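You operate a simulated robot arm through the tools that you are given. There is no shell and no other tool. Be economical: measure what you need, move in short steps, check, and stop when the job is done.

You run a simulated robot arm. Do the job below in one go: nothing can be reset, and whatever is moved stays where it is left.

TASK
Put the red mug on the tray, slide the tray back, wipe off the tea ring.
Fine: the tray ends at the wall side of the side table; use the pink cloth and put it back.

The check looks at the end state, three seconds after you hand in, the way a careful person would. Anything else that was tipped, shoved, dropped, spilled or broken makes it a failure. Flat cloth is picked up by pressing the open fingertips on it (5 to 10 N) and closing them slowly along it; thin cloth reads only 2 to 8 mm in the jaws.

THE ROBOT
A 6-joint arm with a two-finger parallel gripper, fixed in place. Base frame: the origin is at the foot of the arm, x ahead of it, y to its left, z up. Lengths are in mm, angles in degrees, forces in N, time in s.
With the tool pointing down near the work surface it reaches from about 460 to 880 mm from the base axis. Its first joint turns from -115.0 to 115.0 degrees. Payload 4.2 kg.
Tool frame: the origin (TCP) lies between the finger pads and is the grasp point; the fingertips stand 23 mm ahead of it; z points along the fingers, y is the line along which they close. The gripper opens to 94 mm. The fingers are 38 mm wide and 10 mm thick; the gripper's body (54 by 96 mm) begins 39 mm behind the TCP.
Orientation is that of the tool frame in the base frame, as [roll, pitch, yaw] about the fixed x, y, z axes, in that order (R = Rz(yaw) Ry(pitch) Rx(roll)). With the fingers straight down and closing along the base's y, the tool's x points along the base's -x, its y along +y and its z along -z.

THE INTERFACE
- The arm moves only by the tool jog_arm. Its argument "moves" is one flat list of numbers, 7 for each row, row after row: the turn, a rotation vector about the base's x, y, z in degrees, then the shift along the base's x, y, z in mm, then the opening, from 0 (shut) to 1 (fully open). In form: [wx, wy, wz, tx, ty, tz, grip, wx, wy, wz, tx, ty, tz, grip, ...]. A call has 1 to 10 rows; each row shifts and turns the commanded pose from where the row before left it. Each row takes 0.2 s and may step no farther than 50 mm and 8.6 degrees from the row before; otherwise, or with a gripper value out of range, the whole call is refused. A pose out of reach is approached as far as the arm can. The call stops where the force on the tool passes 40 N (or 10 N more than at its start, if that is more) or the arm is blocked; 0.2 s more then pass. Each finger travels about 108 mm/s and halts on what it meets, pressing with about 38 N; the grip force reading is that of the motor and also rises with nothing between the fingers. The clock runs only during rows and for 0.2 s after the last one: add rows that do not move to give the fingers time. It gives the time, the measured TCP pose, the force on the tool (base axes), the opening and the grip force at its end, in the units of the frame above (readings bear some noise), and new pictures: "pictures" is both (left out), scene, wrist or none.
- Cameras (640 x 400 px; columns grow to the right, rows downward): "scene" is fixed at [224.6, 635, 1157.3]; the picture's right is [-0.93, -0.38, 0.00], its down [-0.24, 0.59, -0.77] and it looks along [0.29, -0.71, -0.64] (base axes); focal length 306 px, centre (320, 200). "wrist" rides on the gripper at [-39, 0, -44] in the tool frame; the picture's right is [0.00, -1.00, 0.00], its down [0.97, 0.00, -0.24] and it looks along [0.24, 0.00, 0.97] (tool axes); focal length 218 px, centre (320, 200).
- raise_lower(by): slides the trunk up (or, below 0, down) by that many mm; the arm rides with it, the base frame stays. It gives what a move gives, with no picture.
- point_at(camera, pixels): for up to 12 pixels [column, row] of the newest picture of that camera ("zoom" is the newest enlarged one), the place [x, y, z] in the base frame of the surface seen there, good to about 3 mm, but the place of the scene camera against the robot may be out by one fixed shift of up to 18 mm in any direction. It takes no simulated time.
- inspect(camera, box): a new picture of the part [left, top, right, bottom] of that camera's present view, enlarged. It takes no simulated time.
- hand_in(): hands the job in; it is judged then, once.

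Go step by step. Measure first, check grasps and placings, and put right what went wrong. The budget is 80 turns and 150 pictures, counting those below and the enlarged ones. Unless the task says otherwise, let go and move clear before handing in, and close with one line.

The tools are called after "Request:" as a command line: name --argument value ..., lists and objects as JSON in quotes. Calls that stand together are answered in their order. jog_arm: Moves the arm, as the interface text tells. Its arguments: {"type":"object","properties":{"moves":{"type":"array"},"pictures":{"type":"string","enum":["both","scene","wrist","none"]}},"required":["moves"]} The other tools are called the same way: raise_lower (by) slides the trunk up or down; point_at (camera, pixels) gives the place of the surface under pixels of a picture; inspect (camera, box) takes an enlarged picture of a part of a camera's view; hand_in () hands the job in.

At the start:

```text
time: 0.0
tcp_pos: [601.8, 28.5, 835.1]
tcp_rot: [179.9, 0.0, 180.0]
ft_force: [0.2, -0.2, -0.3]
finger_gap: 94.0
grip_force: 0.0
trunk travel left (down, up): [-425.0, 565.0]
```

scene: 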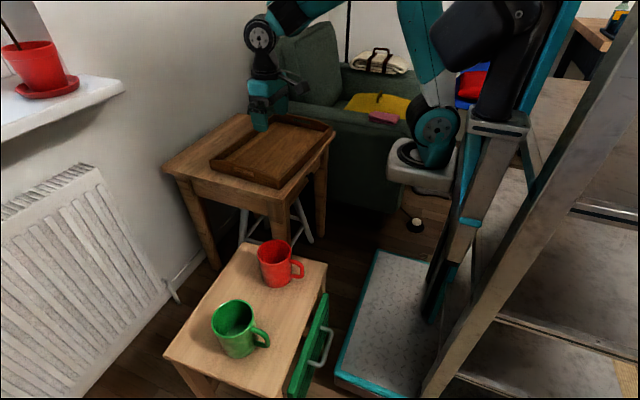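
wrist: 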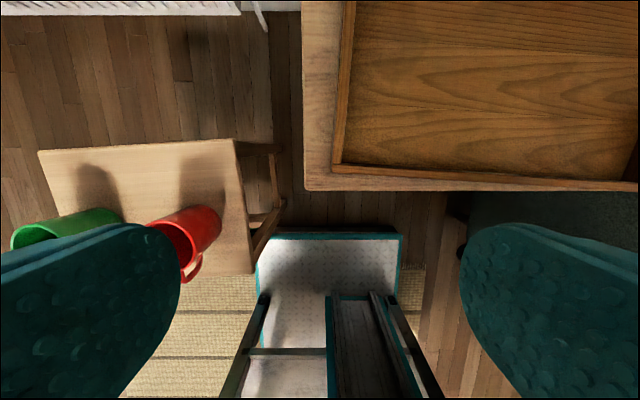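

The scene shows the tray on the side table (270,150), the red mug on a low cabinet (278,262), and a pink cloth on the sofa arm (385,117). I'll measure these first and zoom in to find the tea ring.

Request:
point_at --camera "scene" --pixels '[[210, 165], [278, 187], [333, 130], [280, 113], [163, 170], [245, 240], [327, 265], [165, 355], [270, 287], [302, 268], [385, 117], [270, 150]]'

Request:
inspect --camera "scene" --box '[150, 90, 350, 215]'

Request:
inspect --camera "scene" --box '[160, 220, 360, 345]'

Request:
inspect --camera "scene" --box '[320, 30, 480, 130]'

```text
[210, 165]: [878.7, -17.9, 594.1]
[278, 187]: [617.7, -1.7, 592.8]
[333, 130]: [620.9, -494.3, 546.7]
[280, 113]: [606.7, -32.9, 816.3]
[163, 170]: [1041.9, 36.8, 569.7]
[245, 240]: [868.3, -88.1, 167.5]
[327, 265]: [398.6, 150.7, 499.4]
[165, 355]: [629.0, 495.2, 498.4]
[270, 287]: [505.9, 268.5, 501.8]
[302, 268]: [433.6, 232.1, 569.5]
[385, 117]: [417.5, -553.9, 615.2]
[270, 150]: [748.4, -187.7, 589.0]
```

```text
3.20 times, centred on (250, 152) of scene
```

zoom: 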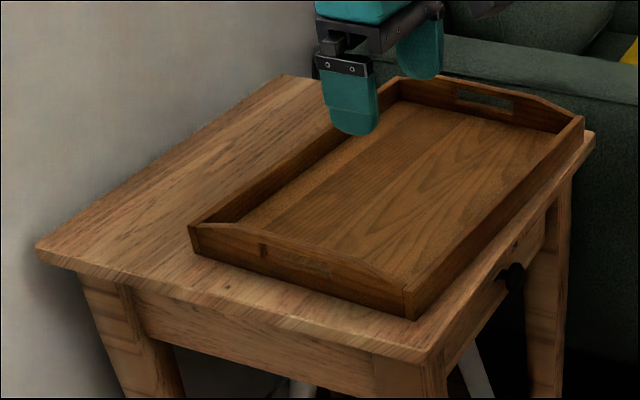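

```text
3.20 times, centred on (260, 282) of scene
```

zoom: 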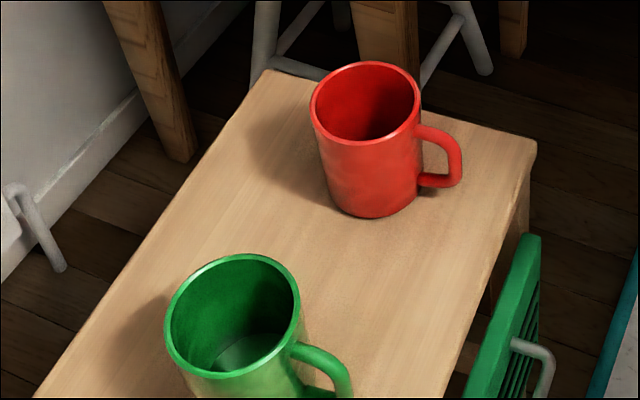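

```text
4.00 times, centred on (400, 80) of scene
```

zoom: 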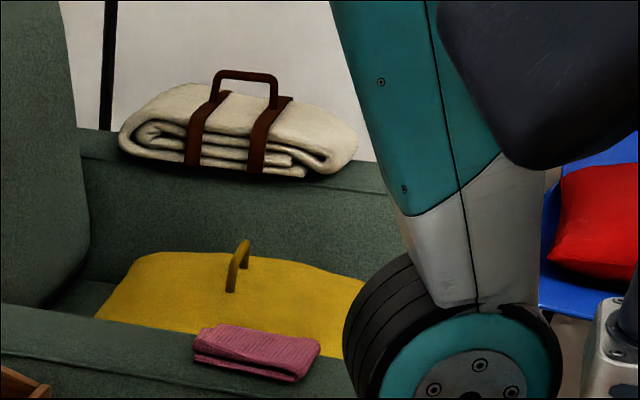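

The tray is roughly x 617–879, y −490–0 on a table top at z≈570; the cabinet top is z≈500. No ring is visible yet. I'll move over the red mug for a view from above.

Request:
jog_arm --moves '[0, 0, 0, -30, 45, 0, 1, 0, 0, 0, -30, 45, 0, 1, 0, 0, 0, -30, 45, 0, 1, 0, 0, 0, -30, 45, 0, 1, 0, 0, 0, 0, 20, 0, 1, 0, 0, 0, 0, 0, 0, 1]'

```text
refused: row 1 steps farther than a row can; nothing moved
```

That step was longer than 50 mm, so I'll use shorter rows.

Request:
jog_arm --moves '[0, 0, 0, -24, 40, 0, 1, 0, 0, 0, -24, 40, 0, 1, 0, 0, 0, -24, 40, 0, 1, 0, 0, 0, -24, 40, 0, 1, 0, 0, 0, -24, 40, 0, 1, 0, 0, 0, 0, 0, 0, 1]'

```text
time: 1.4
tcp_pos: [482.2, 229.2, 833.4]
tcp_rot: [179.9, 0.1, -179.9]
ft_force: [0.9, 0.4, 0.3]
finger_gap: 93.8
grip_force: 0.1
trunk travel left (down, up): [-425.0, 565.0]
```

scene: 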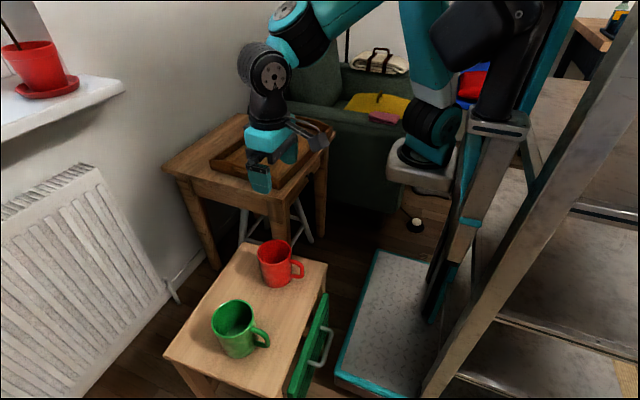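
wrist: 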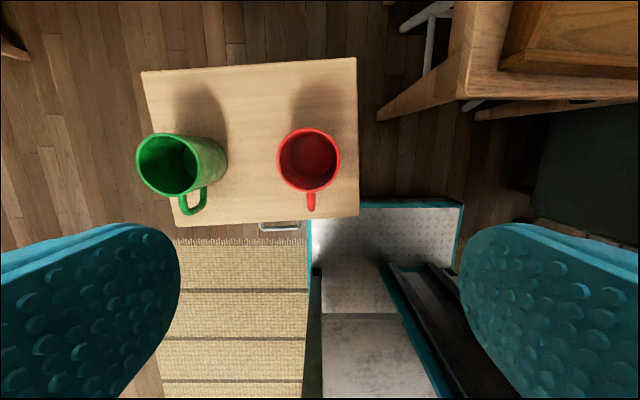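

The wrist view shows the empty red mug at (308,160), handle toward −x. I'll measure its rim and the cabinet, plus both cameras on the same points for the calibration shift.

Request:
point_at --camera "wrist" --pixels '[[279, 160], [338, 160], [308, 131], [308, 189], [311, 207], [308, 160], [357, 57], [142, 72], [359, 213], [227, 158], [640, 100], [503, 70]]'

Request:
point_at --camera "scene" --pixels '[[326, 264], [258, 255], [290, 244], [272, 240], [275, 262], [210, 163], [279, 188], [245, 244], [385, 117]]'

Request:
inspect --camera "wrist" --box '[240, 100, 400, 200]'

```text
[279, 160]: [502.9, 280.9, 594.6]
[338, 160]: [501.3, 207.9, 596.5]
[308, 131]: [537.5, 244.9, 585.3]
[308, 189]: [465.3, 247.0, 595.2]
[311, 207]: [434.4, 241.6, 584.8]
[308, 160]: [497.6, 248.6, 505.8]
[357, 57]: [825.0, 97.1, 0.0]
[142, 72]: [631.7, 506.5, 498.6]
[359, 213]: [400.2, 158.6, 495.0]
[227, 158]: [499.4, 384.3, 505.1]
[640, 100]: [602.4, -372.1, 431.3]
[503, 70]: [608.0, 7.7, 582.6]
```

```text
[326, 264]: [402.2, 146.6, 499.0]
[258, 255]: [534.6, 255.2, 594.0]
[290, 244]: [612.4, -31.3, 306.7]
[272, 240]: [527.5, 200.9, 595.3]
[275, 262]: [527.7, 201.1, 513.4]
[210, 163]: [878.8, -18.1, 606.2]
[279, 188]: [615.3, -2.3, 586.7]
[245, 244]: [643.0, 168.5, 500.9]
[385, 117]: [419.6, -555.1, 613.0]
```

```text
4.00 times, centred on (320, 150) of wrist
```

zoom: 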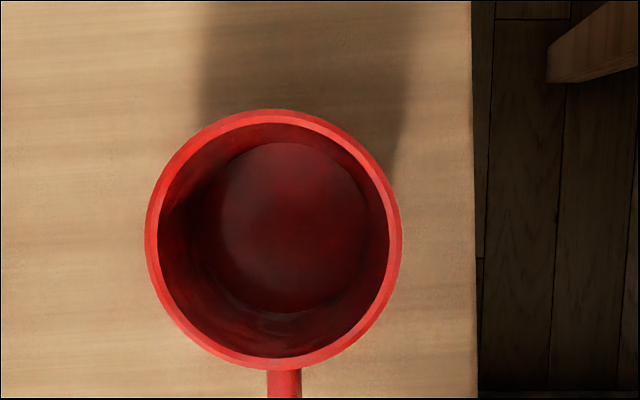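

Mug centre ≈ (501, 244.5), diameter ≈ 74, rim z ≈ 595 (wrist frame ≈ scene + (−4, +11, 0)). I'll align over it and come down straddling it.

Request:
jog_arm --moves '[0, 0, 0, 19, 15.3, 0, 1, 0, 0, 0, 0, 0, -45, 1, 0, 0, 0, 0, 0, -45, 1, 0, 0, 0, 0, 0, -45, 1, 0, 0, 0, 0, 0, -45, 1, 0, 0, 0, 0, 0, 0, 1]'

```text
time: 2.8
tcp_pos: [504.2, 244.9, 653.5]
tcp_rot: [179.9, 0.0, 180.0]
ft_force: [-0.4, 1.2, -0.2]
finger_gap: 93.8
grip_force: 0.1
trunk travel left (down, up): [-425.0, 565.0]
```

scene: 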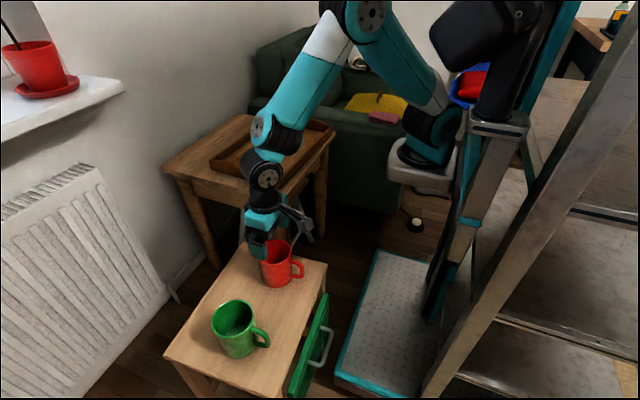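
wrist: 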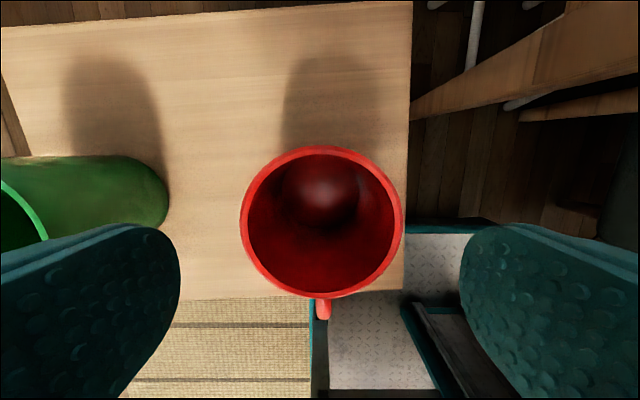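

The mug is centred at column 321 between the fingers. I'll go down 88 mm and close.

Request:
jog_arm --moves '[0, 0, 0, -2, 0, -44, 1, 0, 0, 0, 0, 0, -44, 1, 0, 0, 0, 0, 0, 0, 0.85, 0, 0, 0, 0, 0, 0, 0.75, 0, 0, 0, 0, 0, 0, 0.65, 0, 0, 0, 0, 0, 0, 0.65]'

```text
time: 4.2
tcp_pos: [499.6, 245.0, 567.6]
tcp_rot: [180.0, -0.1, -179.8]
ft_force: [1.0, -0.2, -0.6]
finger_gap: 81.6
grip_force: 37.9
trunk travel left (down, up): [-425.0, 565.0]
```

scene: 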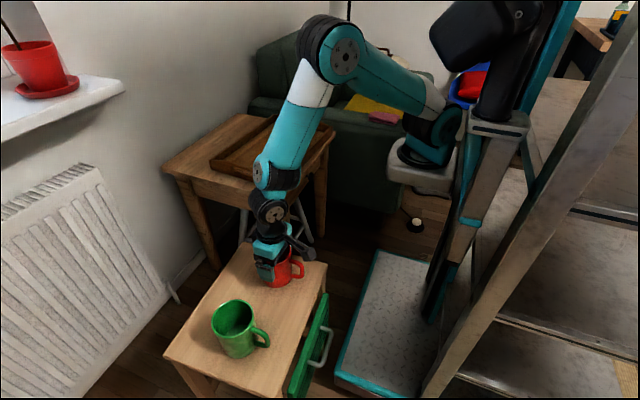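
wrist: 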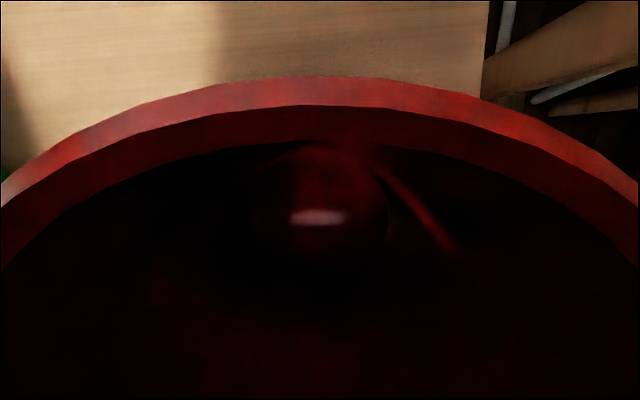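

The fingers hold the mug at 81.6 mm with 38 N. I'll lift it straight up.

Request:
jog_arm --moves '[0, 0, 0, 0, 0, 20, 0.6, 0, 0, 0, 0, 0, 45, 0.6, 0, 0, 0, 0, 0, 45, 0.6, 0, 0, 0, 0, 0, 45, 0.6, 0, 0, 0, 0, 0, 45, 0.6, 0, 0, 0, 0, 0, 0, 0.6]'

```text
time: 5.6
tcp_pos: [500.7, 243.3, 771.1]
tcp_rot: [-179.9, 0.1, -179.9]
ft_force: [-0.2, -0.6, 0.7]
finger_gap: 56.6
grip_force: 0.1
trunk travel left (down, up): [-425.0, 565.0]
```

scene: 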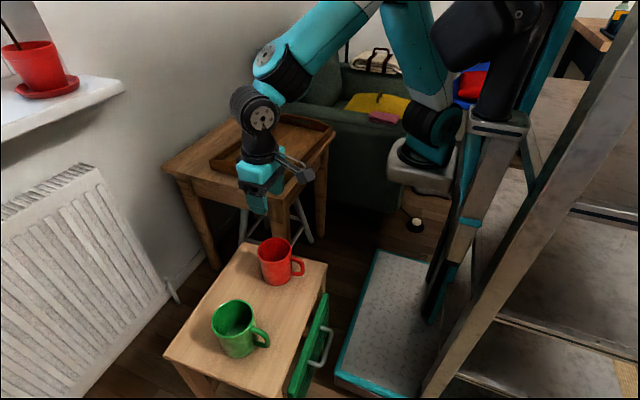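
wrist: 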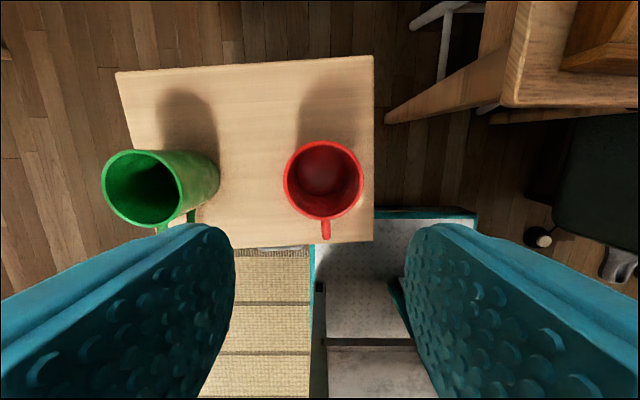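

The mug slipped: the gap is now 56.6 mm with no load, and the mug still stands at (325,180). I'll re-measure it before a better grasp.

Request:
inspect --camera "wrist" --box '[256, 120, 416, 250]'

Request:
inspect --camera "scene" --box '[230, 220, 330, 300]'

Request:
point_at --camera "wrist" --pixels '[[285, 180], [288, 180], [360, 180], [362, 180], [325, 142], [325, 144], [324, 216], [324, 218], [325, 232], [320, 180], [295, 195], [350, 160]]'

Request:
point_at --camera "scene" --pixels '[[263, 262], [265, 272], [267, 280], [275, 265], [275, 275], [275, 283], [285, 280], [287, 270], [303, 268]]'

```text
3.08 times, centred on (336, 185) of wrist
```

zoom: 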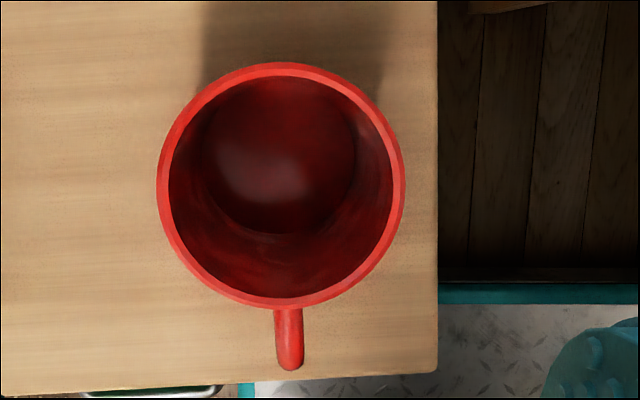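

```text
5.00 times, centred on (280, 260) of scene
```

zoom: 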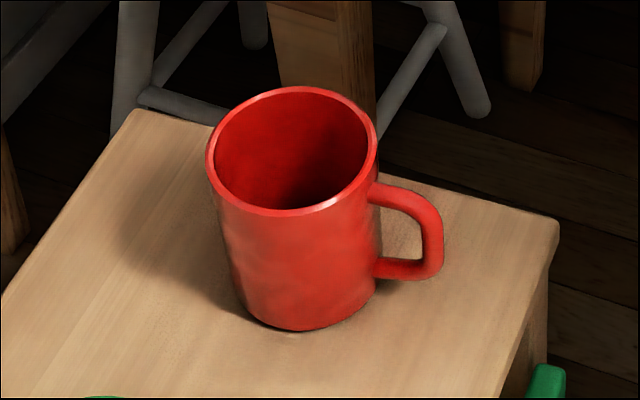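

```text
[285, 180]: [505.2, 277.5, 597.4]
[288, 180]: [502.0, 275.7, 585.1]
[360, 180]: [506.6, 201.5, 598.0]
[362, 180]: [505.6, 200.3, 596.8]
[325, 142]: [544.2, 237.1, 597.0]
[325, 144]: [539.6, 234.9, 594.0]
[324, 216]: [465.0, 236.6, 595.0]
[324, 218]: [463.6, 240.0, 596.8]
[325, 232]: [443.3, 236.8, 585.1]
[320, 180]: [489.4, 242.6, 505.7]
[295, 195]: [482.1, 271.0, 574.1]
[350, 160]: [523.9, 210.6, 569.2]
```

```text
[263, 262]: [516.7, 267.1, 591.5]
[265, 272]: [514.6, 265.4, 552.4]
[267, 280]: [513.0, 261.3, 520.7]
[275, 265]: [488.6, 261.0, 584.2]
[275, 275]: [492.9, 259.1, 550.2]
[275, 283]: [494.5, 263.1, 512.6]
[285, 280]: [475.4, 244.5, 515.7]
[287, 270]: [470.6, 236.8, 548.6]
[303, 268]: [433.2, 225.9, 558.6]
```

The mug now sits at about (504, 239), diameter ≈ 80, slightly tapered. I'll grasp again, deeper and better centred, with more closing time and a slow first lift.

Request:
jog_arm --moves '[0, 0, 0, 3.5, -4, 0, 1, 0, 0, 0, 0, 0, 0, 1, 0, 0, 0, 0, 0, -45, 1, 0, 0, 0, 0, 0, -45, 1, 0, 0, 0, 0, 0, -45, 1, 0, 0, 0, 0, 0, 0, 1]' --pictures "wrist"

```text
time: 7.0
tcp_pos: [504.5, 240.1, 632.1]
tcp_rot: [-180.0, 0.0, -179.9]
ft_force: [0.2, 0.7, 0.0]
finger_gap: 93.9
grip_force: 0.0
trunk travel left (down, up): [-425.0, 565.0]
```

wrist: 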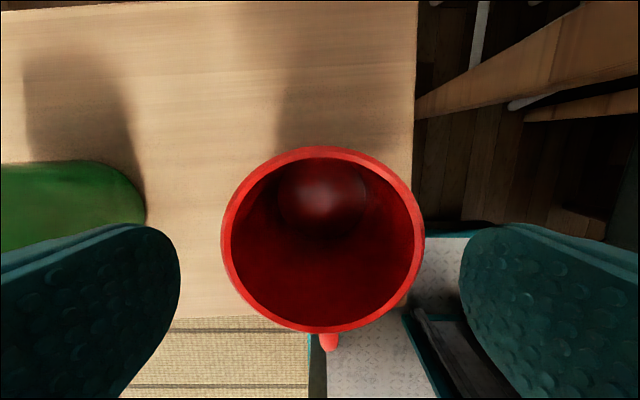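

Mug centred at column 323. Going down 70 mm, closing with extra time, then a 6 mm test lift.

Request:
jog_arm --moves '[0, 0, 0, 0, -1, -35, 1, 0, 0, 0, 0, 0, -35, 1, 0, 0, 0, 0, 0, 0, 1, 0, 0, 0, 0, 0, 0, 0.5, 0, 0, 0, 0, 0, 0, 0.3, 0, 0, 0, 0, 0, 0, 0.3, 0, 0, 0, 0, 0, 0, 0.3, 0, 0, 0, 0, 0, 6, 0.3, 0, 0, 0, 0, 0, 0, 0.3]' --pictures "wrist"

```text
time: 9.0
tcp_pos: [501.9, 238.0, 568.0]
tcp_rot: [-180.0, 0.0, -180.0]
ft_force: [0.8, -1.3, -2.1]
finger_gap: 80.9
grip_force: 37.9
trunk travel left (down, up): [-425.0, 565.0]
```

wrist: 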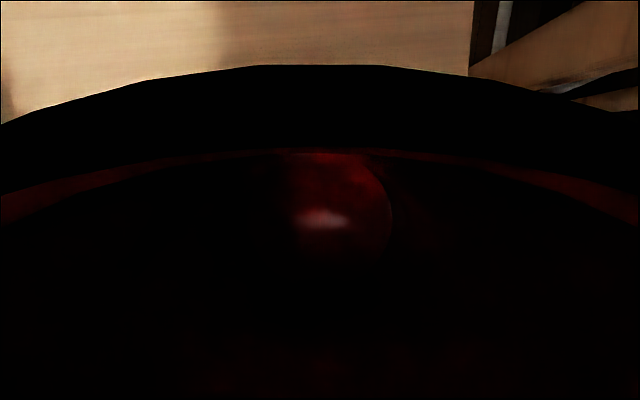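

Force is −2.1 N (roughly the mug's weight), gap 80.9. Continuing to lift slowly.

Request:
jog_arm --moves '[0, 0, 0, 0, 0, 8, 0.3, 0, 0, 0, 0, 0, 8, 0.3, 0, 0, 0, 0, 0, 8, 0.3, 0, 0, 0, 0, 0, 8, 0.3, 0, 0, 0, 0, 0, 0, 0.3]'

```text
time: 10.2
tcp_pos: [503.3, 239.0, 599.5]
tcp_rot: [180.0, 0.0, -180.0]
ft_force: [0.5, -0.8, -2.7]
finger_gap: 81.0
grip_force: 38.0
trunk travel left (down, up): [-425.0, 565.0]
```

scene: 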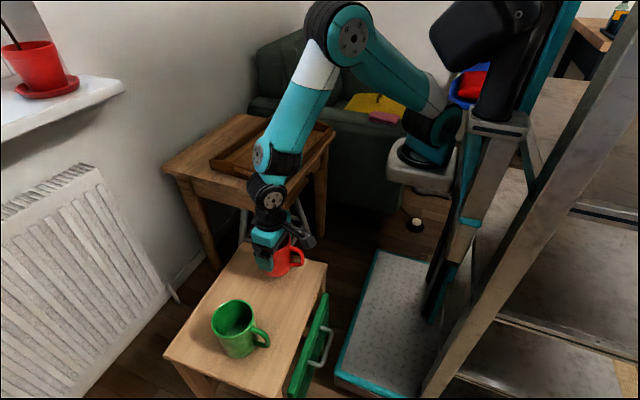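
wrist: 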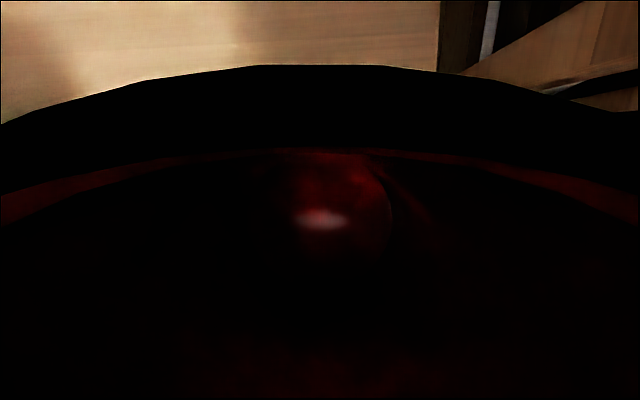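

The mug is off the cabinet and has not slipped. I'll lift more at 16 mm per row.

Request:
jog_arm --moves '[0, 0, 0, 0, 0, 12, 0.3, 0, 0, 0, 0, 0, 16, 0.3, 0, 0, 0, 0, 0, 16, 0.3, 0, 0, 0, 0, 0, 16, 0.3, 0, 0, 0, 0, 0, 16, 0.3, 0, 0, 0, 0, 0, 16, 0.3, 0, 0, 0, 0, 0, 16, 0.3, 0, 0, 0, 0, 0, 16, 0.3, 0, 0, 0, 0, 0, 12, 0.3, 0, 0, 0, 0, 0, 0, 0.3]' --pictures "scene"

```text
time: 12.4
tcp_pos: [502.1, 237.9, 735.1]
tcp_rot: [180.0, 0.0, -180.0]
ft_force: [0.5, -0.6, -2.7]
finger_gap: 80.6
grip_force: 37.8
trunk travel left (down, up): [-425.0, 565.0]
```

scene: 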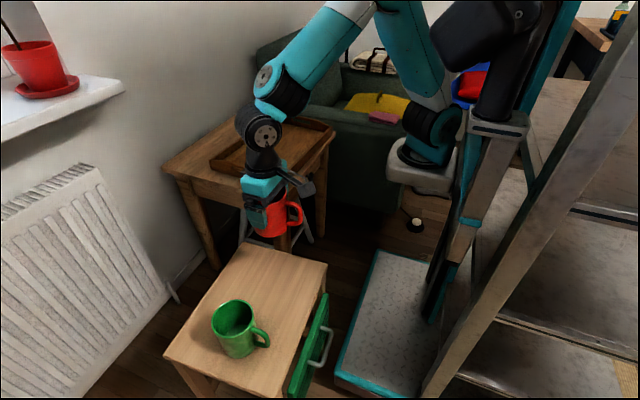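

The mug is held (−2.7 N), and the cabinet top shows no ring, so the ring is probably under the tray. Carrying the mug toward the tray centre at moderate speed.

Request:
jog_arm --moves '[0, 0, 0, 6, -12, 2, 0.3, 0, 0, 0, 12, -24, 0, 0.3, 0, 0, 0, 12, -24, 0, 0.3, 0, 0, 0, 12, -24, 0, 0.3, 0, 0, 0, 12, -24, 0, 0.3, 0, 0, 0, 12, -24, 0, 0.3, 0, 0, 0, 12, -24, 0, 0.3, 0, 0, 0, 12, -24, 0, 0.3, 0, 0, 0, 12, -24, 0, 0.3, 0, 0, 0, 12, -24, 0, 0.3]' --pictures "none"

Request:
jog_arm --moves '[0, 0, 0, 12, -24, 0, 0.3, 0, 0, 0, 12, -24, 0, 0.3, 0, 0, 0, 12, -24, 0, 0.3, 0, 0, 0, 12, -24, 0, 0.3, 0, 0, 0, 12, -24, 0, 0.3, 0, 0, 0, 12, -24, 0, 0.3, 0, 0, 0, 12, -24, 0, 0.3, 0, 0, 0, 12, -24, 0, 0.3, 0, 0, 0, 12, -24, 0, 0.3, 0, 0, 0, 6, -12, 0, 0.3]'

```text
time: 14.6
tcp_pos: [614.8, 9.4, 736.4]
tcp_rot: [-180.0, -0.1, -179.9]
ft_force: [0.1, -0.5, -4.3]
finger_gap: 81.2
grip_force: 38.2
trunk travel left (down, up): [-425.0, 565.0]
```

```text
time: 16.8
tcp_pos: [730.4, -218.1, 740.2]
tcp_rot: [180.0, -0.1, -179.9]
ft_force: [-0.1, -0.7, -3.5]
finger_gap: 80.9
grip_force: 38.4
trunk travel left (down, up): [-425.0, 565.0]
```

scene: 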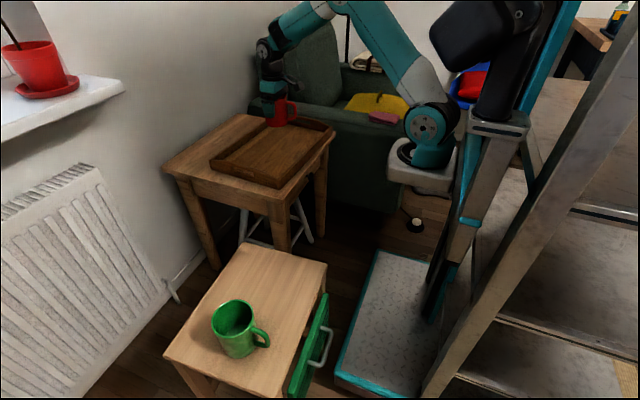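
wrist: 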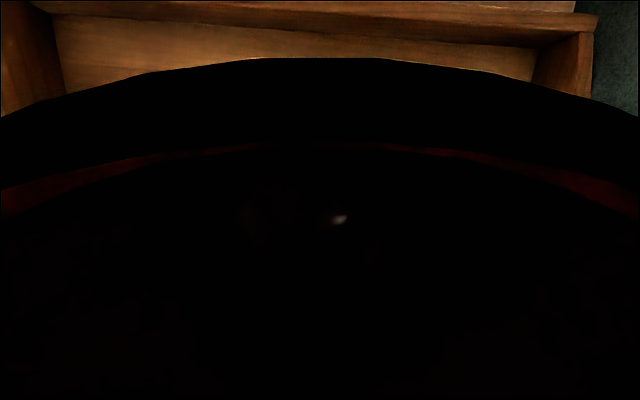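

The mug is over the tray. I'll measure the tray's floor and walls in both views before lowering.

Request:
point_at --camera "wrist" --pixels '[[320, 35], [100, 70], [520, 70], [535, 75], [590, 25], [300, 15], [320, 4], [50, 10], [20, 60]]'

Request:
point_at --camera "scene" --pixels '[[210, 160], [279, 182], [335, 128], [320, 122], [260, 160], [240, 150], [300, 135], [300, 160], [225, 140], [190, 160], [210, 175], [250, 115]]'

Request:
inspect --camera "scene" --box '[150, 70, 350, 195]'

```text
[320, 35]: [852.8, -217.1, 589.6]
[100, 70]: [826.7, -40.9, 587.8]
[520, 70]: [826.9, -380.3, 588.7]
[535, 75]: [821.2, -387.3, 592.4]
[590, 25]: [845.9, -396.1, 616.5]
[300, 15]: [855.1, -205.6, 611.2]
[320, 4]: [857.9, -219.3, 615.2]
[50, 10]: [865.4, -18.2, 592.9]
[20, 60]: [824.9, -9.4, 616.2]
```

```text
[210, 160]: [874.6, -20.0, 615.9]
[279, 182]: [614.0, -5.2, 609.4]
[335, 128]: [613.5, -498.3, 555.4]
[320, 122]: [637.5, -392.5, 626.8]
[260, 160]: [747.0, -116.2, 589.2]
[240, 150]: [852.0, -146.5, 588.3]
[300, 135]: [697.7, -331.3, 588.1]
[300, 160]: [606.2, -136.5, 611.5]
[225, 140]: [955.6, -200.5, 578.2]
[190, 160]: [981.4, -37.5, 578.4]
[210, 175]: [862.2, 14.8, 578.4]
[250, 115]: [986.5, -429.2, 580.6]
```

```text
3.20 times, centred on (250, 132) of scene
```

zoom: 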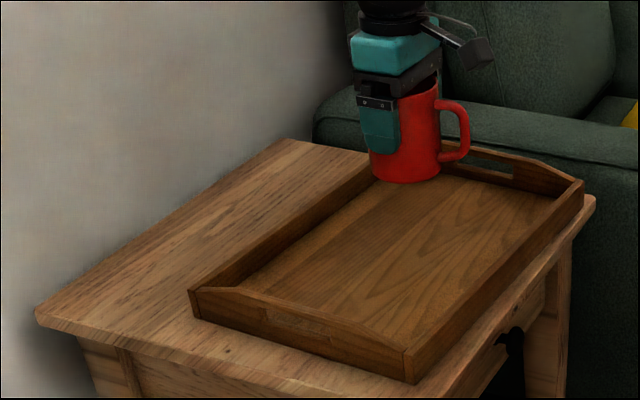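

Tray spans x≈604–865, y≈−395–−5, floor z≈588.5, walls to 615 (ends 630). The mug bottom is ≈62 mm below the TCP, so touchdown is near TCP z 650; lowering now.

Request:
jog_arm --moves '[0, 0, 0, 4, 17, -10, 0.3, 0, 0, 0, 0, 0, -18, 0.3, 0, 0, 0, 0, 0, -18, 0.3, 0, 0, 0, 0, 0, -18, 0.3, 0, 0, 0, 0, 0, -14, 0.3, 0, 0, 0, 0, 0, 0, 0.3]'

```text
time: 18.2
tcp_pos: [735.1, -201.8, 661.0]
tcp_rot: [180.0, 0.0, -179.8]
ft_force: [-0.4, 0.4, -3.4]
finger_gap: 80.9
grip_force: 37.9
trunk travel left (down, up): [-425.0, 565.0]
```

scene: 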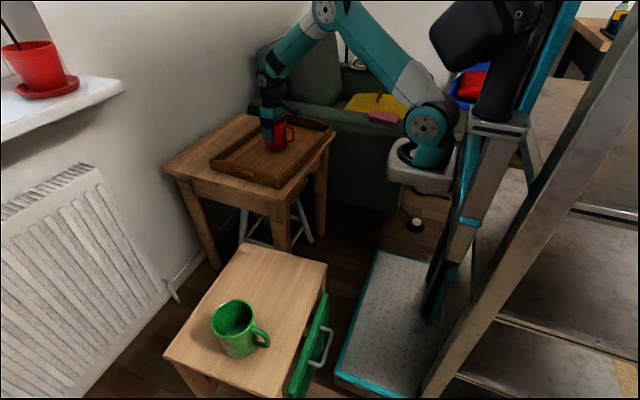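
wrist: 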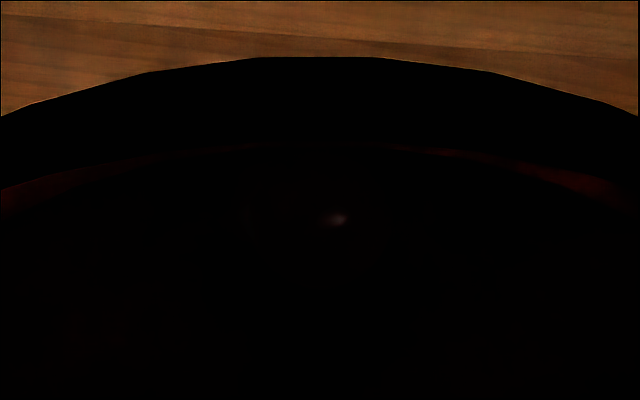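

Still free at z 661. Stepping down 2.5 mm at a time toward contact.

Request:
jog_arm --moves '[0, 0, 0, 0, 0, -3, 0.3, 0, 0, 0, 0, 0, -2.5, 0.3, 0, 0, 0, 0, 0, -2.5, 0.3, 0, 0, 0, 0, 0, 0, 0.3]' --pictures "none"

```text
time: 19.2
tcp_pos: [734.9, -200.5, 652.0]
tcp_rot: [180.0, 0.0, -179.8]
ft_force: [-0.2, 0.6, -3.1]
finger_gap: 80.9
grip_force: 37.8
trunk travel left (down, up): [-425.0, 565.0]
```

Request:
jog_arm --moves '[0, 0, 0, 0, 0, -1.5, 0.3, 0, 0, 0, 0, 0, -1.5, 0.3, 0, 0, 0, 0, 0, 0, 0.3]' --pictures "none"

```text
time: 20.0
tcp_pos: [735.0, -201.0, 650.4]
tcp_rot: [180.0, 0.2, 180.0]
ft_force: [-7.8, 2.1, 24.3]
finger_gap: 80.7
grip_force: 37.9
trunk travel left (down, up): [-425.0, 565.0]
```

Contact: +24 N up. I'll ease up 1 mm, then open the fingers.

Request:
jog_arm --moves '[0, 0, 0, 0, 0, 0.8, 0.3, 0, 0, 0, 0, 0, 0, 0.88, 0, 0, 0, 0, 0, 0, 1, 0, 0, 0, 0, 0, 0, 1, 0, 0, 0, 0, 0, 15, 1, 0, 0, 0, 0, 0, 30, 1, 0, 0, 0, 0, 0, 40, 1, 0, 0, 0, 0, 0, 40, 1, 0, 0, 0, 0, 0, 0, 1]'

```text
time: 22.0
tcp_pos: [737.4, -202.9, 774.5]
tcp_rot: [-180.0, 0.0, 180.0]
ft_force: [0.8, 0.0, -0.6]
finger_gap: 93.9
grip_force: 0.1
trunk travel left (down, up): [-425.0, 565.0]
```

scene: 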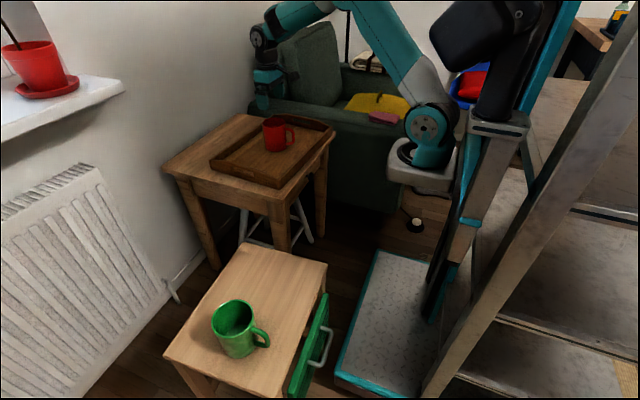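
wrist: 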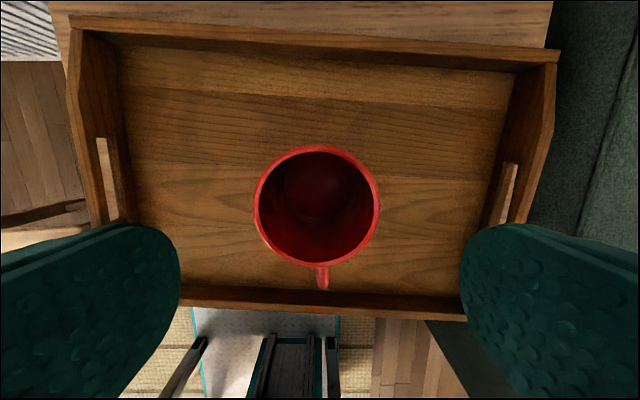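

The mug stands in the tray. Measuring the tray's front and back edges for the push.

Request:
point_at --camera "wrist" --pixels '[[200, 286], [320, 293], [440, 300], [200, 304], [320, 310], [440, 318], [75, 18], [320, 42], [555, 55], [300, 15], [548, 20], [90, 32]]'

Request:
inspect --camera "wrist" --box '[150, 240, 490, 400]'

Request:
inspect --camera "scene" --box '[150, 80, 350, 205]'

```text
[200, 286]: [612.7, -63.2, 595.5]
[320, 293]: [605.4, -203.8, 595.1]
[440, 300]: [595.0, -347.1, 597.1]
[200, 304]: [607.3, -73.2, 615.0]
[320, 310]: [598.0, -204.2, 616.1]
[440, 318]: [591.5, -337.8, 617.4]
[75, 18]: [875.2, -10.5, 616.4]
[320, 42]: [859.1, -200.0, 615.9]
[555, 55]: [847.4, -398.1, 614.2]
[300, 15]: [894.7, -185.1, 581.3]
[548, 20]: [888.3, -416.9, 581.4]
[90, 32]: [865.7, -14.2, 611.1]
```

```text
1.88 times, centred on (320, 320) of wrist
```

zoom: 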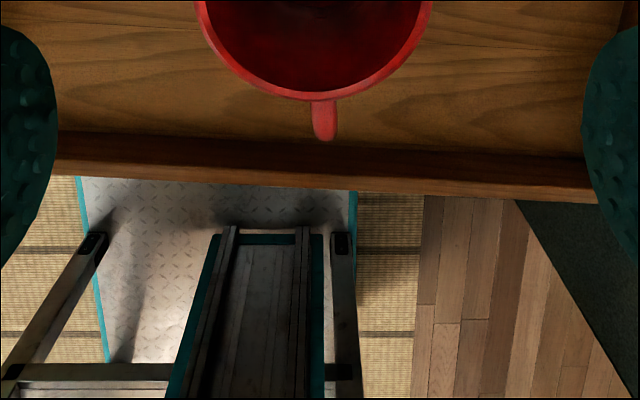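

```text
3.20 times, centred on (250, 142) of scene
```

zoom: 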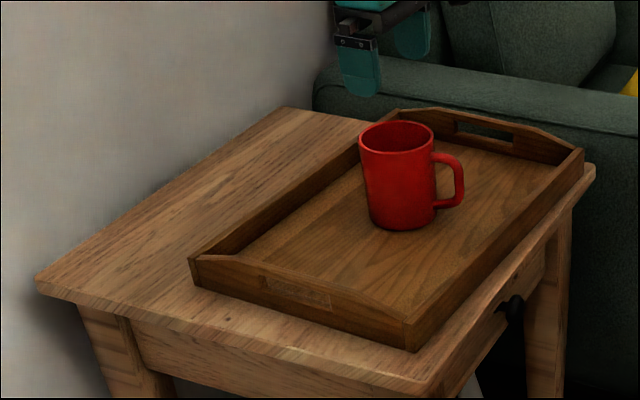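

The tray is yawed about 3.5° (front wall x 607 at y −73, 591 at y −338). I'll back off and come down in front of it, open fingers side by side along y, so the push also straightens it.

Request:
jog_arm --moves '[0, 0, 0, -40, 0, 0, 1, 0, 0, 0, -40, 0, 0, 1, 0, 0, 0, -40, 0, 0, 1, 0, 0, 0, -40, 0, 0, 1, 0, 0, 0, -27, 0, 0, 1, 0, 0, 0, 0, 0, -45, 1, 0, 0, 0, 0, 0, -45, 1, 0, 0, 0, 0, 0, 0, 1]'

Request:
point_at --camera "scene" --pixels '[[284, 199], [300, 183], [320, 160], [332, 142], [162, 171], [180, 158], [200, 143], [230, 122], [245, 113], [140, 130], [200, 100]]'

```text
time: 23.8
tcp_pos: [549.0, -200.6, 684.4]
tcp_rot: [-180.0, 0.0, -180.0]
ft_force: [-0.2, 0.5, 0.0]
finger_gap: 94.2
grip_force: 0.1
trunk travel left (down, up): [-425.0, 565.0]
```

scene: 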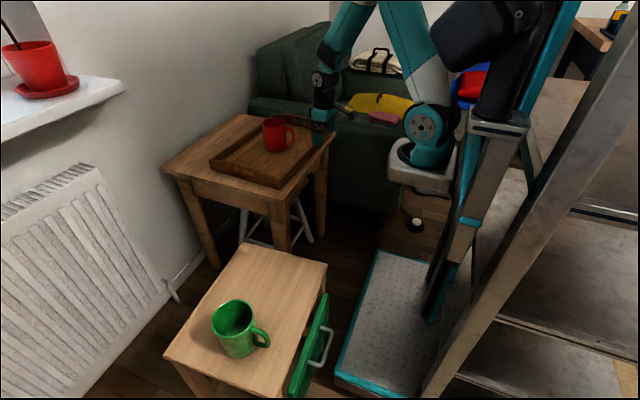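
wrist: 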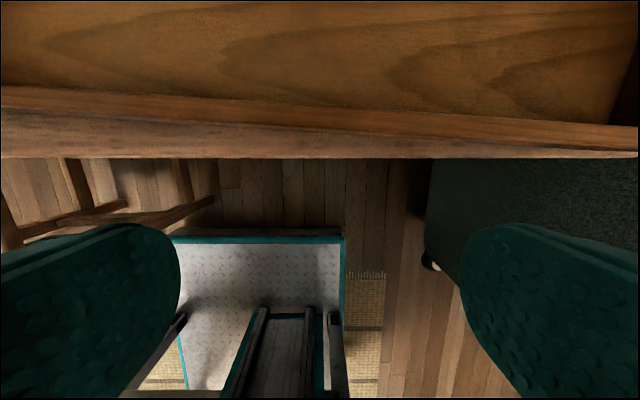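

```text
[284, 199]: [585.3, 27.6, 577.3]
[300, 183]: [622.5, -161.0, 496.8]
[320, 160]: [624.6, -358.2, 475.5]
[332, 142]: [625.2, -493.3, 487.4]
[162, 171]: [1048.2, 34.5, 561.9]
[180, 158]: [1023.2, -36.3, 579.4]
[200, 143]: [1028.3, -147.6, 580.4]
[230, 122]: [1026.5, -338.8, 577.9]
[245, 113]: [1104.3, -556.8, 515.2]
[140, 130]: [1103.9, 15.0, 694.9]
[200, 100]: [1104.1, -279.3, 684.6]
```

Table spans x≈583–1035 with the wall at ≈1100, so the tray should move back about 150 mm. Lowering the tips to z≈588 and approaching the front wall.

Request:
jog_arm --moves '[0, 0, 0, 0, 0, -40, 1, 0, 0, 0, 0, 0, -33, 1, 0, 0, 0, 10, 0, 0, 1, 0, 0, 0, 8, 0, 0, 1, 0, 0, 0, 0, 0, 0, 1]'

```text
time: 25.0
tcp_pos: [567.5, -200.7, 613.0]
tcp_rot: [180.0, 0.0, -179.9]
ft_force: [-0.5, 0.3, -0.4]
finger_gap: 94.2
grip_force: 0.1
trunk travel left (down, up): [-425.0, 565.0]
```

scene: 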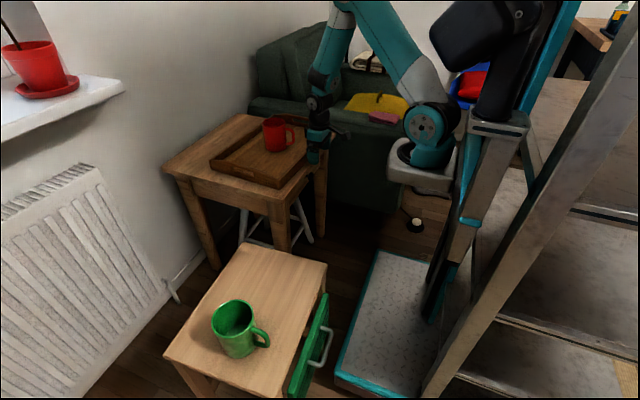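
wrist: 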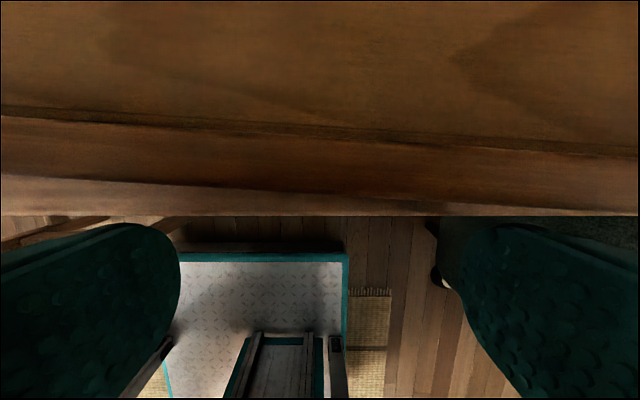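

The fingers are about 10 mm from the front wall. Pushing slowly, 6 mm per row.

Request:
jog_arm --moves '[0, 0, 0, 6, 0, -1, 1, 0, 0, 0, 6, 0, 0, 1, 0, 0, 0, 6, 0, 0, 1, 0, 0, 0, 6, 0, 0, 1, 0, 0, 0, 6, 0, 0, 1, 0, 0, 0, 6, 0, 0, 1, 0, 0, 0, 6, 0, 0, 1, 0, 0, 0, 6, 0, 0, 1]'

```text
time: 26.8
tcp_pos: [614.7, -200.2, 612.5]
tcp_rot: [179.9, 0.0, -179.9]
ft_force: [-4.0, 0.1, 1.5]
finger_gap: 93.9
grip_force: 0.1
trunk travel left (down, up): [-425.0, 565.0]
```

scene: 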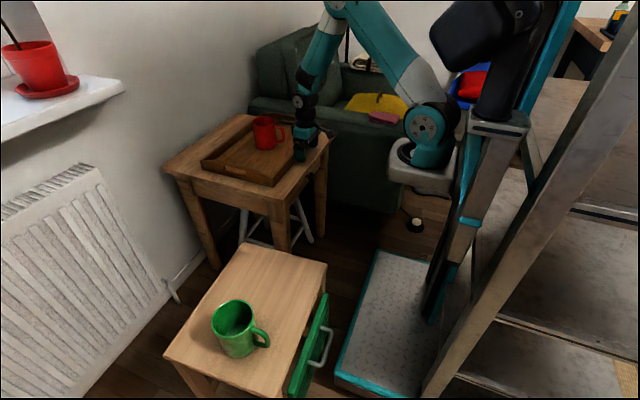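
wrist: 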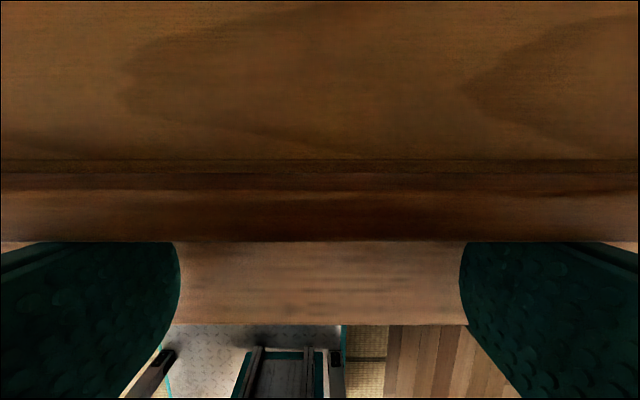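

The tray slides at 4 N and is now square to the fingers. Continuing the push by 114 mm.

Request:
jog_arm --moves '[0, 0, 0, 6, 0, 0, 1, 0, 0, 0, 6, 0, 0, 1, 0, 0, 0, 6, 0, 0, 1, 0, 0, 0, 6, 0, 0, 1, 0, 0, 0, 6, 0, 0, 1, 0, 0, 0, 6, 0, 0, 1, 0, 0, 0, 6, 0, 0, 1, 0, 0, 0, 6, 0, 0, 1, 0, 0, 0, 6, 0, 0, 1, 0, 0, 0, 6, 0, 0, 1]' --pictures "scene"

Request:
jog_arm --moves '[0, 0, 0, 6, 0, 0, 1, 0, 0, 0, 6, 0, 0, 1, 0, 0, 0, 6, 0, 0, 1, 0, 0, 0, 6, 0, 0, 1, 0, 0, 0, 6, 0, 0, 1, 0, 0, 0, 6, 0, 0, 1, 0, 0, 0, 6, 0, 0, 1, 0, 0, 0, 6, 0, 0, 1, 0, 0, 0, 4, 0, 0, 1, 0, 0, 0, 2, 0, 0, 1]'

```text
time: 29.0
tcp_pos: [674.8, -200.5, 609.0]
tcp_rot: [-179.9, -0.1, 179.9]
ft_force: [-5.8, -1.7, 2.3]
finger_gap: 94.1
grip_force: 0.0
trunk travel left (down, up): [-425.0, 565.0]
```

scene: 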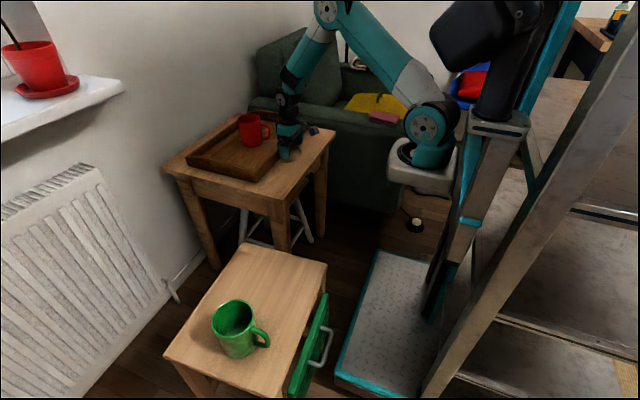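

```text
time: 31.2
tcp_pos: [729.7, -201.4, 610.7]
tcp_rot: [179.9, -0.1, 180.0]
ft_force: [-5.1, -0.6, 0.6]
finger_gap: 94.0
grip_force: 0.1
trunk travel left (down, up): [-425.0, 565.0]
```

scene: 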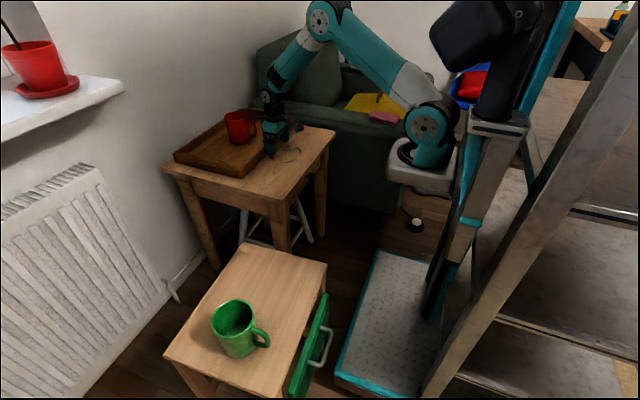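
wrist: 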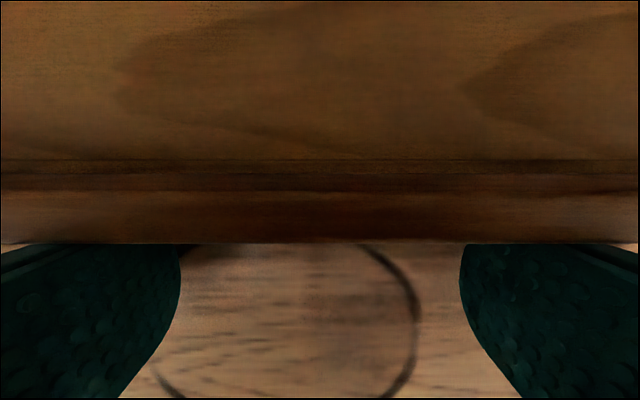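

The tea ring is revealed on the table (290,155). Checking how close the tray is to the table's wall edge.

Request:
inspect --camera "scene" --box '[150, 80, 350, 205]'

Request:
point_at --camera "scene" --pixels '[[173, 156], [240, 177], [168, 166], [166, 168], [180, 170], [210, 133], [276, 155], [300, 155], [290, 147], [288, 163]]'

```text
3.20 times, centred on (250, 142) of scene
```

zoom: 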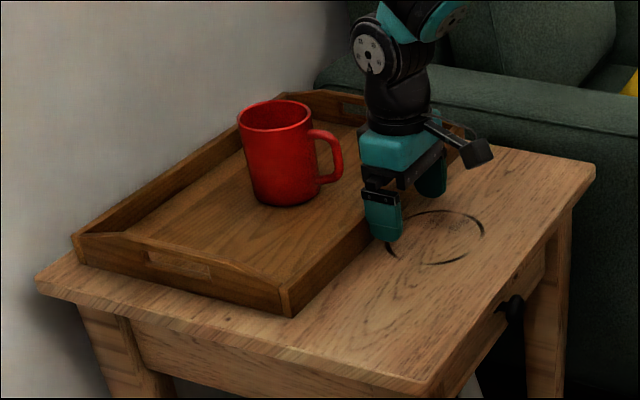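

```text
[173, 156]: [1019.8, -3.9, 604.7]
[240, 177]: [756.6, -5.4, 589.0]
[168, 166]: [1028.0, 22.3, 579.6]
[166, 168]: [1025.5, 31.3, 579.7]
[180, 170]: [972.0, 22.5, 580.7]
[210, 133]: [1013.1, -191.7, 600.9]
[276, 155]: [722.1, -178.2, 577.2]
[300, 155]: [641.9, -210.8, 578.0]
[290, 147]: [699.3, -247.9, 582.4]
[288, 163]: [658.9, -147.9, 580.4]
```

The back edge is at x≈1015, table edge ≈1035. I'll push 9 mm more, then back off and rise for an overhead look at the ring.

Request:
jog_arm --moves '[0, 0, 0, 5, 0, 0, 1, 0, 0, 0, 4, 0, 0, 1, 0, 0, 0, -15, 0, 0, 1, 0, 0, 0, -25, 0, 0, 1, 0, 0, 0, -30, 0, 30, 1, 0, 0, 0, 0, 0, 45, 1, 0, 0, 0, 0, 0, 45, 1, 0, 0, 0, 0, 0, 45, 1, 0, 0, 0, 0, 0, 0, 1]'

```text
time: 33.2
tcp_pos: [666.3, -200.4, 777.9]
tcp_rot: [-179.9, 0.0, 180.0]
ft_force: [0.3, 0.2, -0.4]
finger_gap: 93.9
grip_force: 0.0
trunk travel left (down, up): [-425.0, 565.0]
```

scene: 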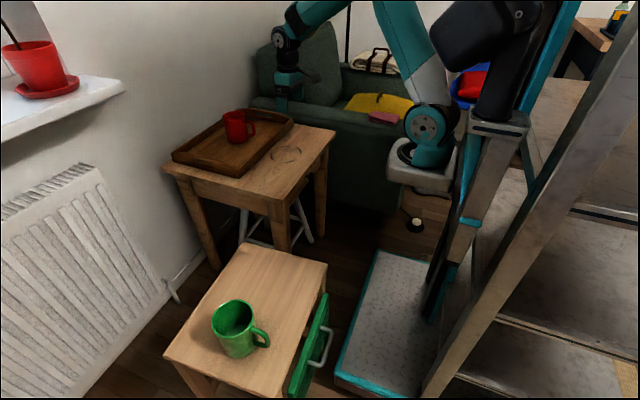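
wrist: 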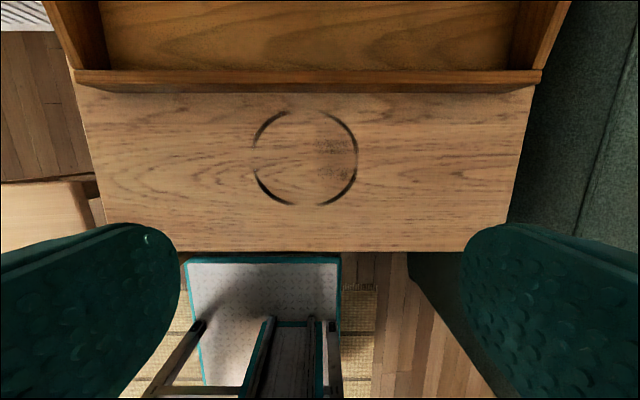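

The ring is at (305,158), with darker smudges on its right side. Measuring it and zooming.

Request:
point_at --camera "wrist" --pixels '[[305, 110], [305, 206], [254, 158], [357, 158], [305, 158], [335, 148], [335, 178], [320, 80], [320, 94], [320, 250], [520, 150], [90, 150]]'

Request:
inspect --camera "wrist" --box '[225, 95, 385, 220]'

Request:
inspect --camera "scene" --box '[340, 90, 420, 140]'

Request:
point_at --camera "scene" --pixels '[[369, 117], [374, 112], [400, 118], [394, 124], [371, 121], [385, 117], [384, 122], [360, 120], [405, 126], [380, 130], [380, 108]]'

```text
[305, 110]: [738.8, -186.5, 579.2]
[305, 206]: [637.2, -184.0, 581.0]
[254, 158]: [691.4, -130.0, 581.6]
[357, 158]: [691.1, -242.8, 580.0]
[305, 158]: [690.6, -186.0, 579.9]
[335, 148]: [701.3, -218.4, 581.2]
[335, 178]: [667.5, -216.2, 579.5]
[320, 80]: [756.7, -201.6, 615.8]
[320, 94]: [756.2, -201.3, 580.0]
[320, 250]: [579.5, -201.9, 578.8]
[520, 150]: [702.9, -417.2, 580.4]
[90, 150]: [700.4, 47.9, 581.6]
```

```text
3.20 times, centred on (305, 158) of wrist
```

zoom: 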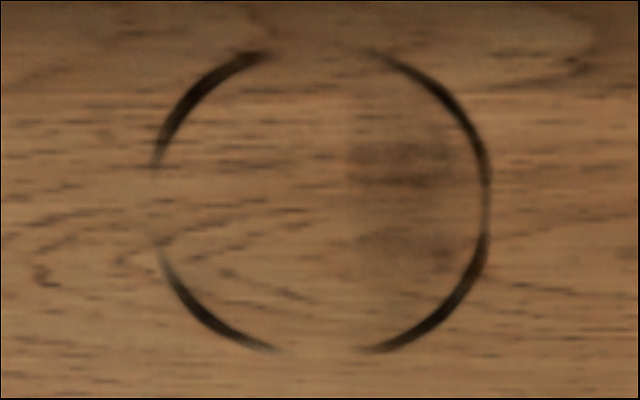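

```text
8.00 times, centred on (380, 115) of scene
```

zoom: 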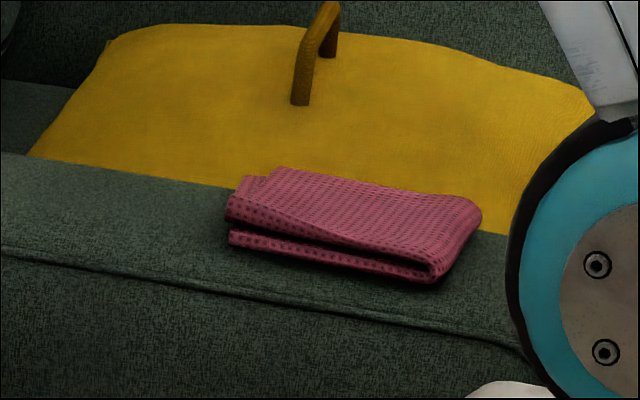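

```text
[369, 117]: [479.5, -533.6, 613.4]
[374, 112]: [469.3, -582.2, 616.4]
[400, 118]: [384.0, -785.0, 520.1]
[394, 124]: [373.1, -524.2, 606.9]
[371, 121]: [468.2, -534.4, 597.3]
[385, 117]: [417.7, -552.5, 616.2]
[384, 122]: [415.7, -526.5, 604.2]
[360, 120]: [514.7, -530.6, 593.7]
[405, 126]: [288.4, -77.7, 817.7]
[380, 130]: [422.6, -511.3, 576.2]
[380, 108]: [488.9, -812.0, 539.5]
```

Ring centre ≈ (689, −186), radius ≈ 54; the tray's front wall is at x 756. The folded pink cloth is on the sofa arm near (415, −545, 615). Moving to look from above it.

Request:
jog_arm --moves '[0, 0, 0, -28, -40, 5, 1, 0, 0, 0, -28, -40, 5, 1, 0, 0, 0, -28, -40, 5, 1, 0, 0, 0, -28, -40, 5, 1, 0, 0, 0, -28, -40, 0, 1, 0, 0, 0, -28, -40, 0, 1, 0, 0, 0, -28, -40, 0, 1, 0, 0, 0, -28, -40, 0, 1, 0, 0, 0, 0, 0, 0, 1]'

```text
time: 35.2
tcp_pos: [439.4, -522.9, 796.1]
tcp_rot: [180.0, -0.1, -179.9]
ft_force: [0.3, 0.5, -0.5]
finger_gap: 94.0
grip_force: 0.0
trunk travel left (down, up): [-425.0, 565.0]
```

scene: 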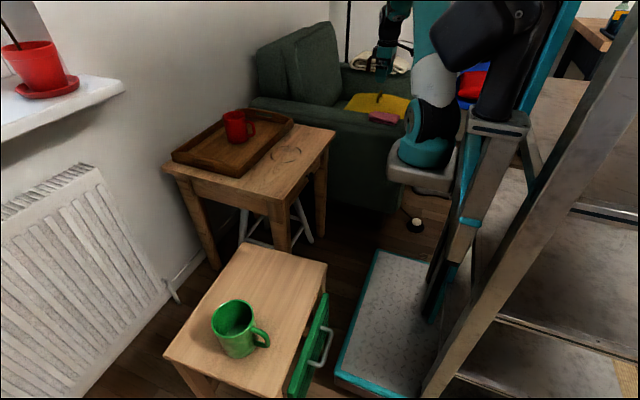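
wrist: 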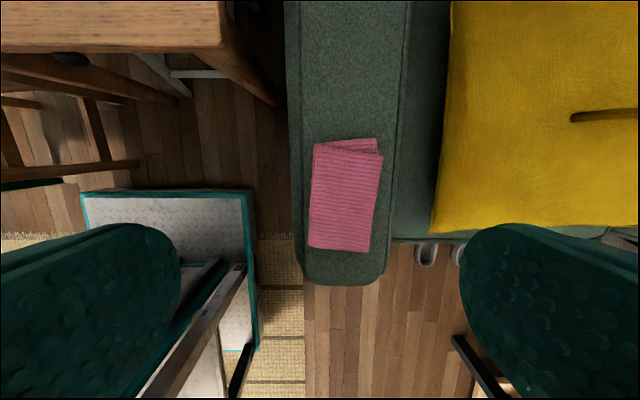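

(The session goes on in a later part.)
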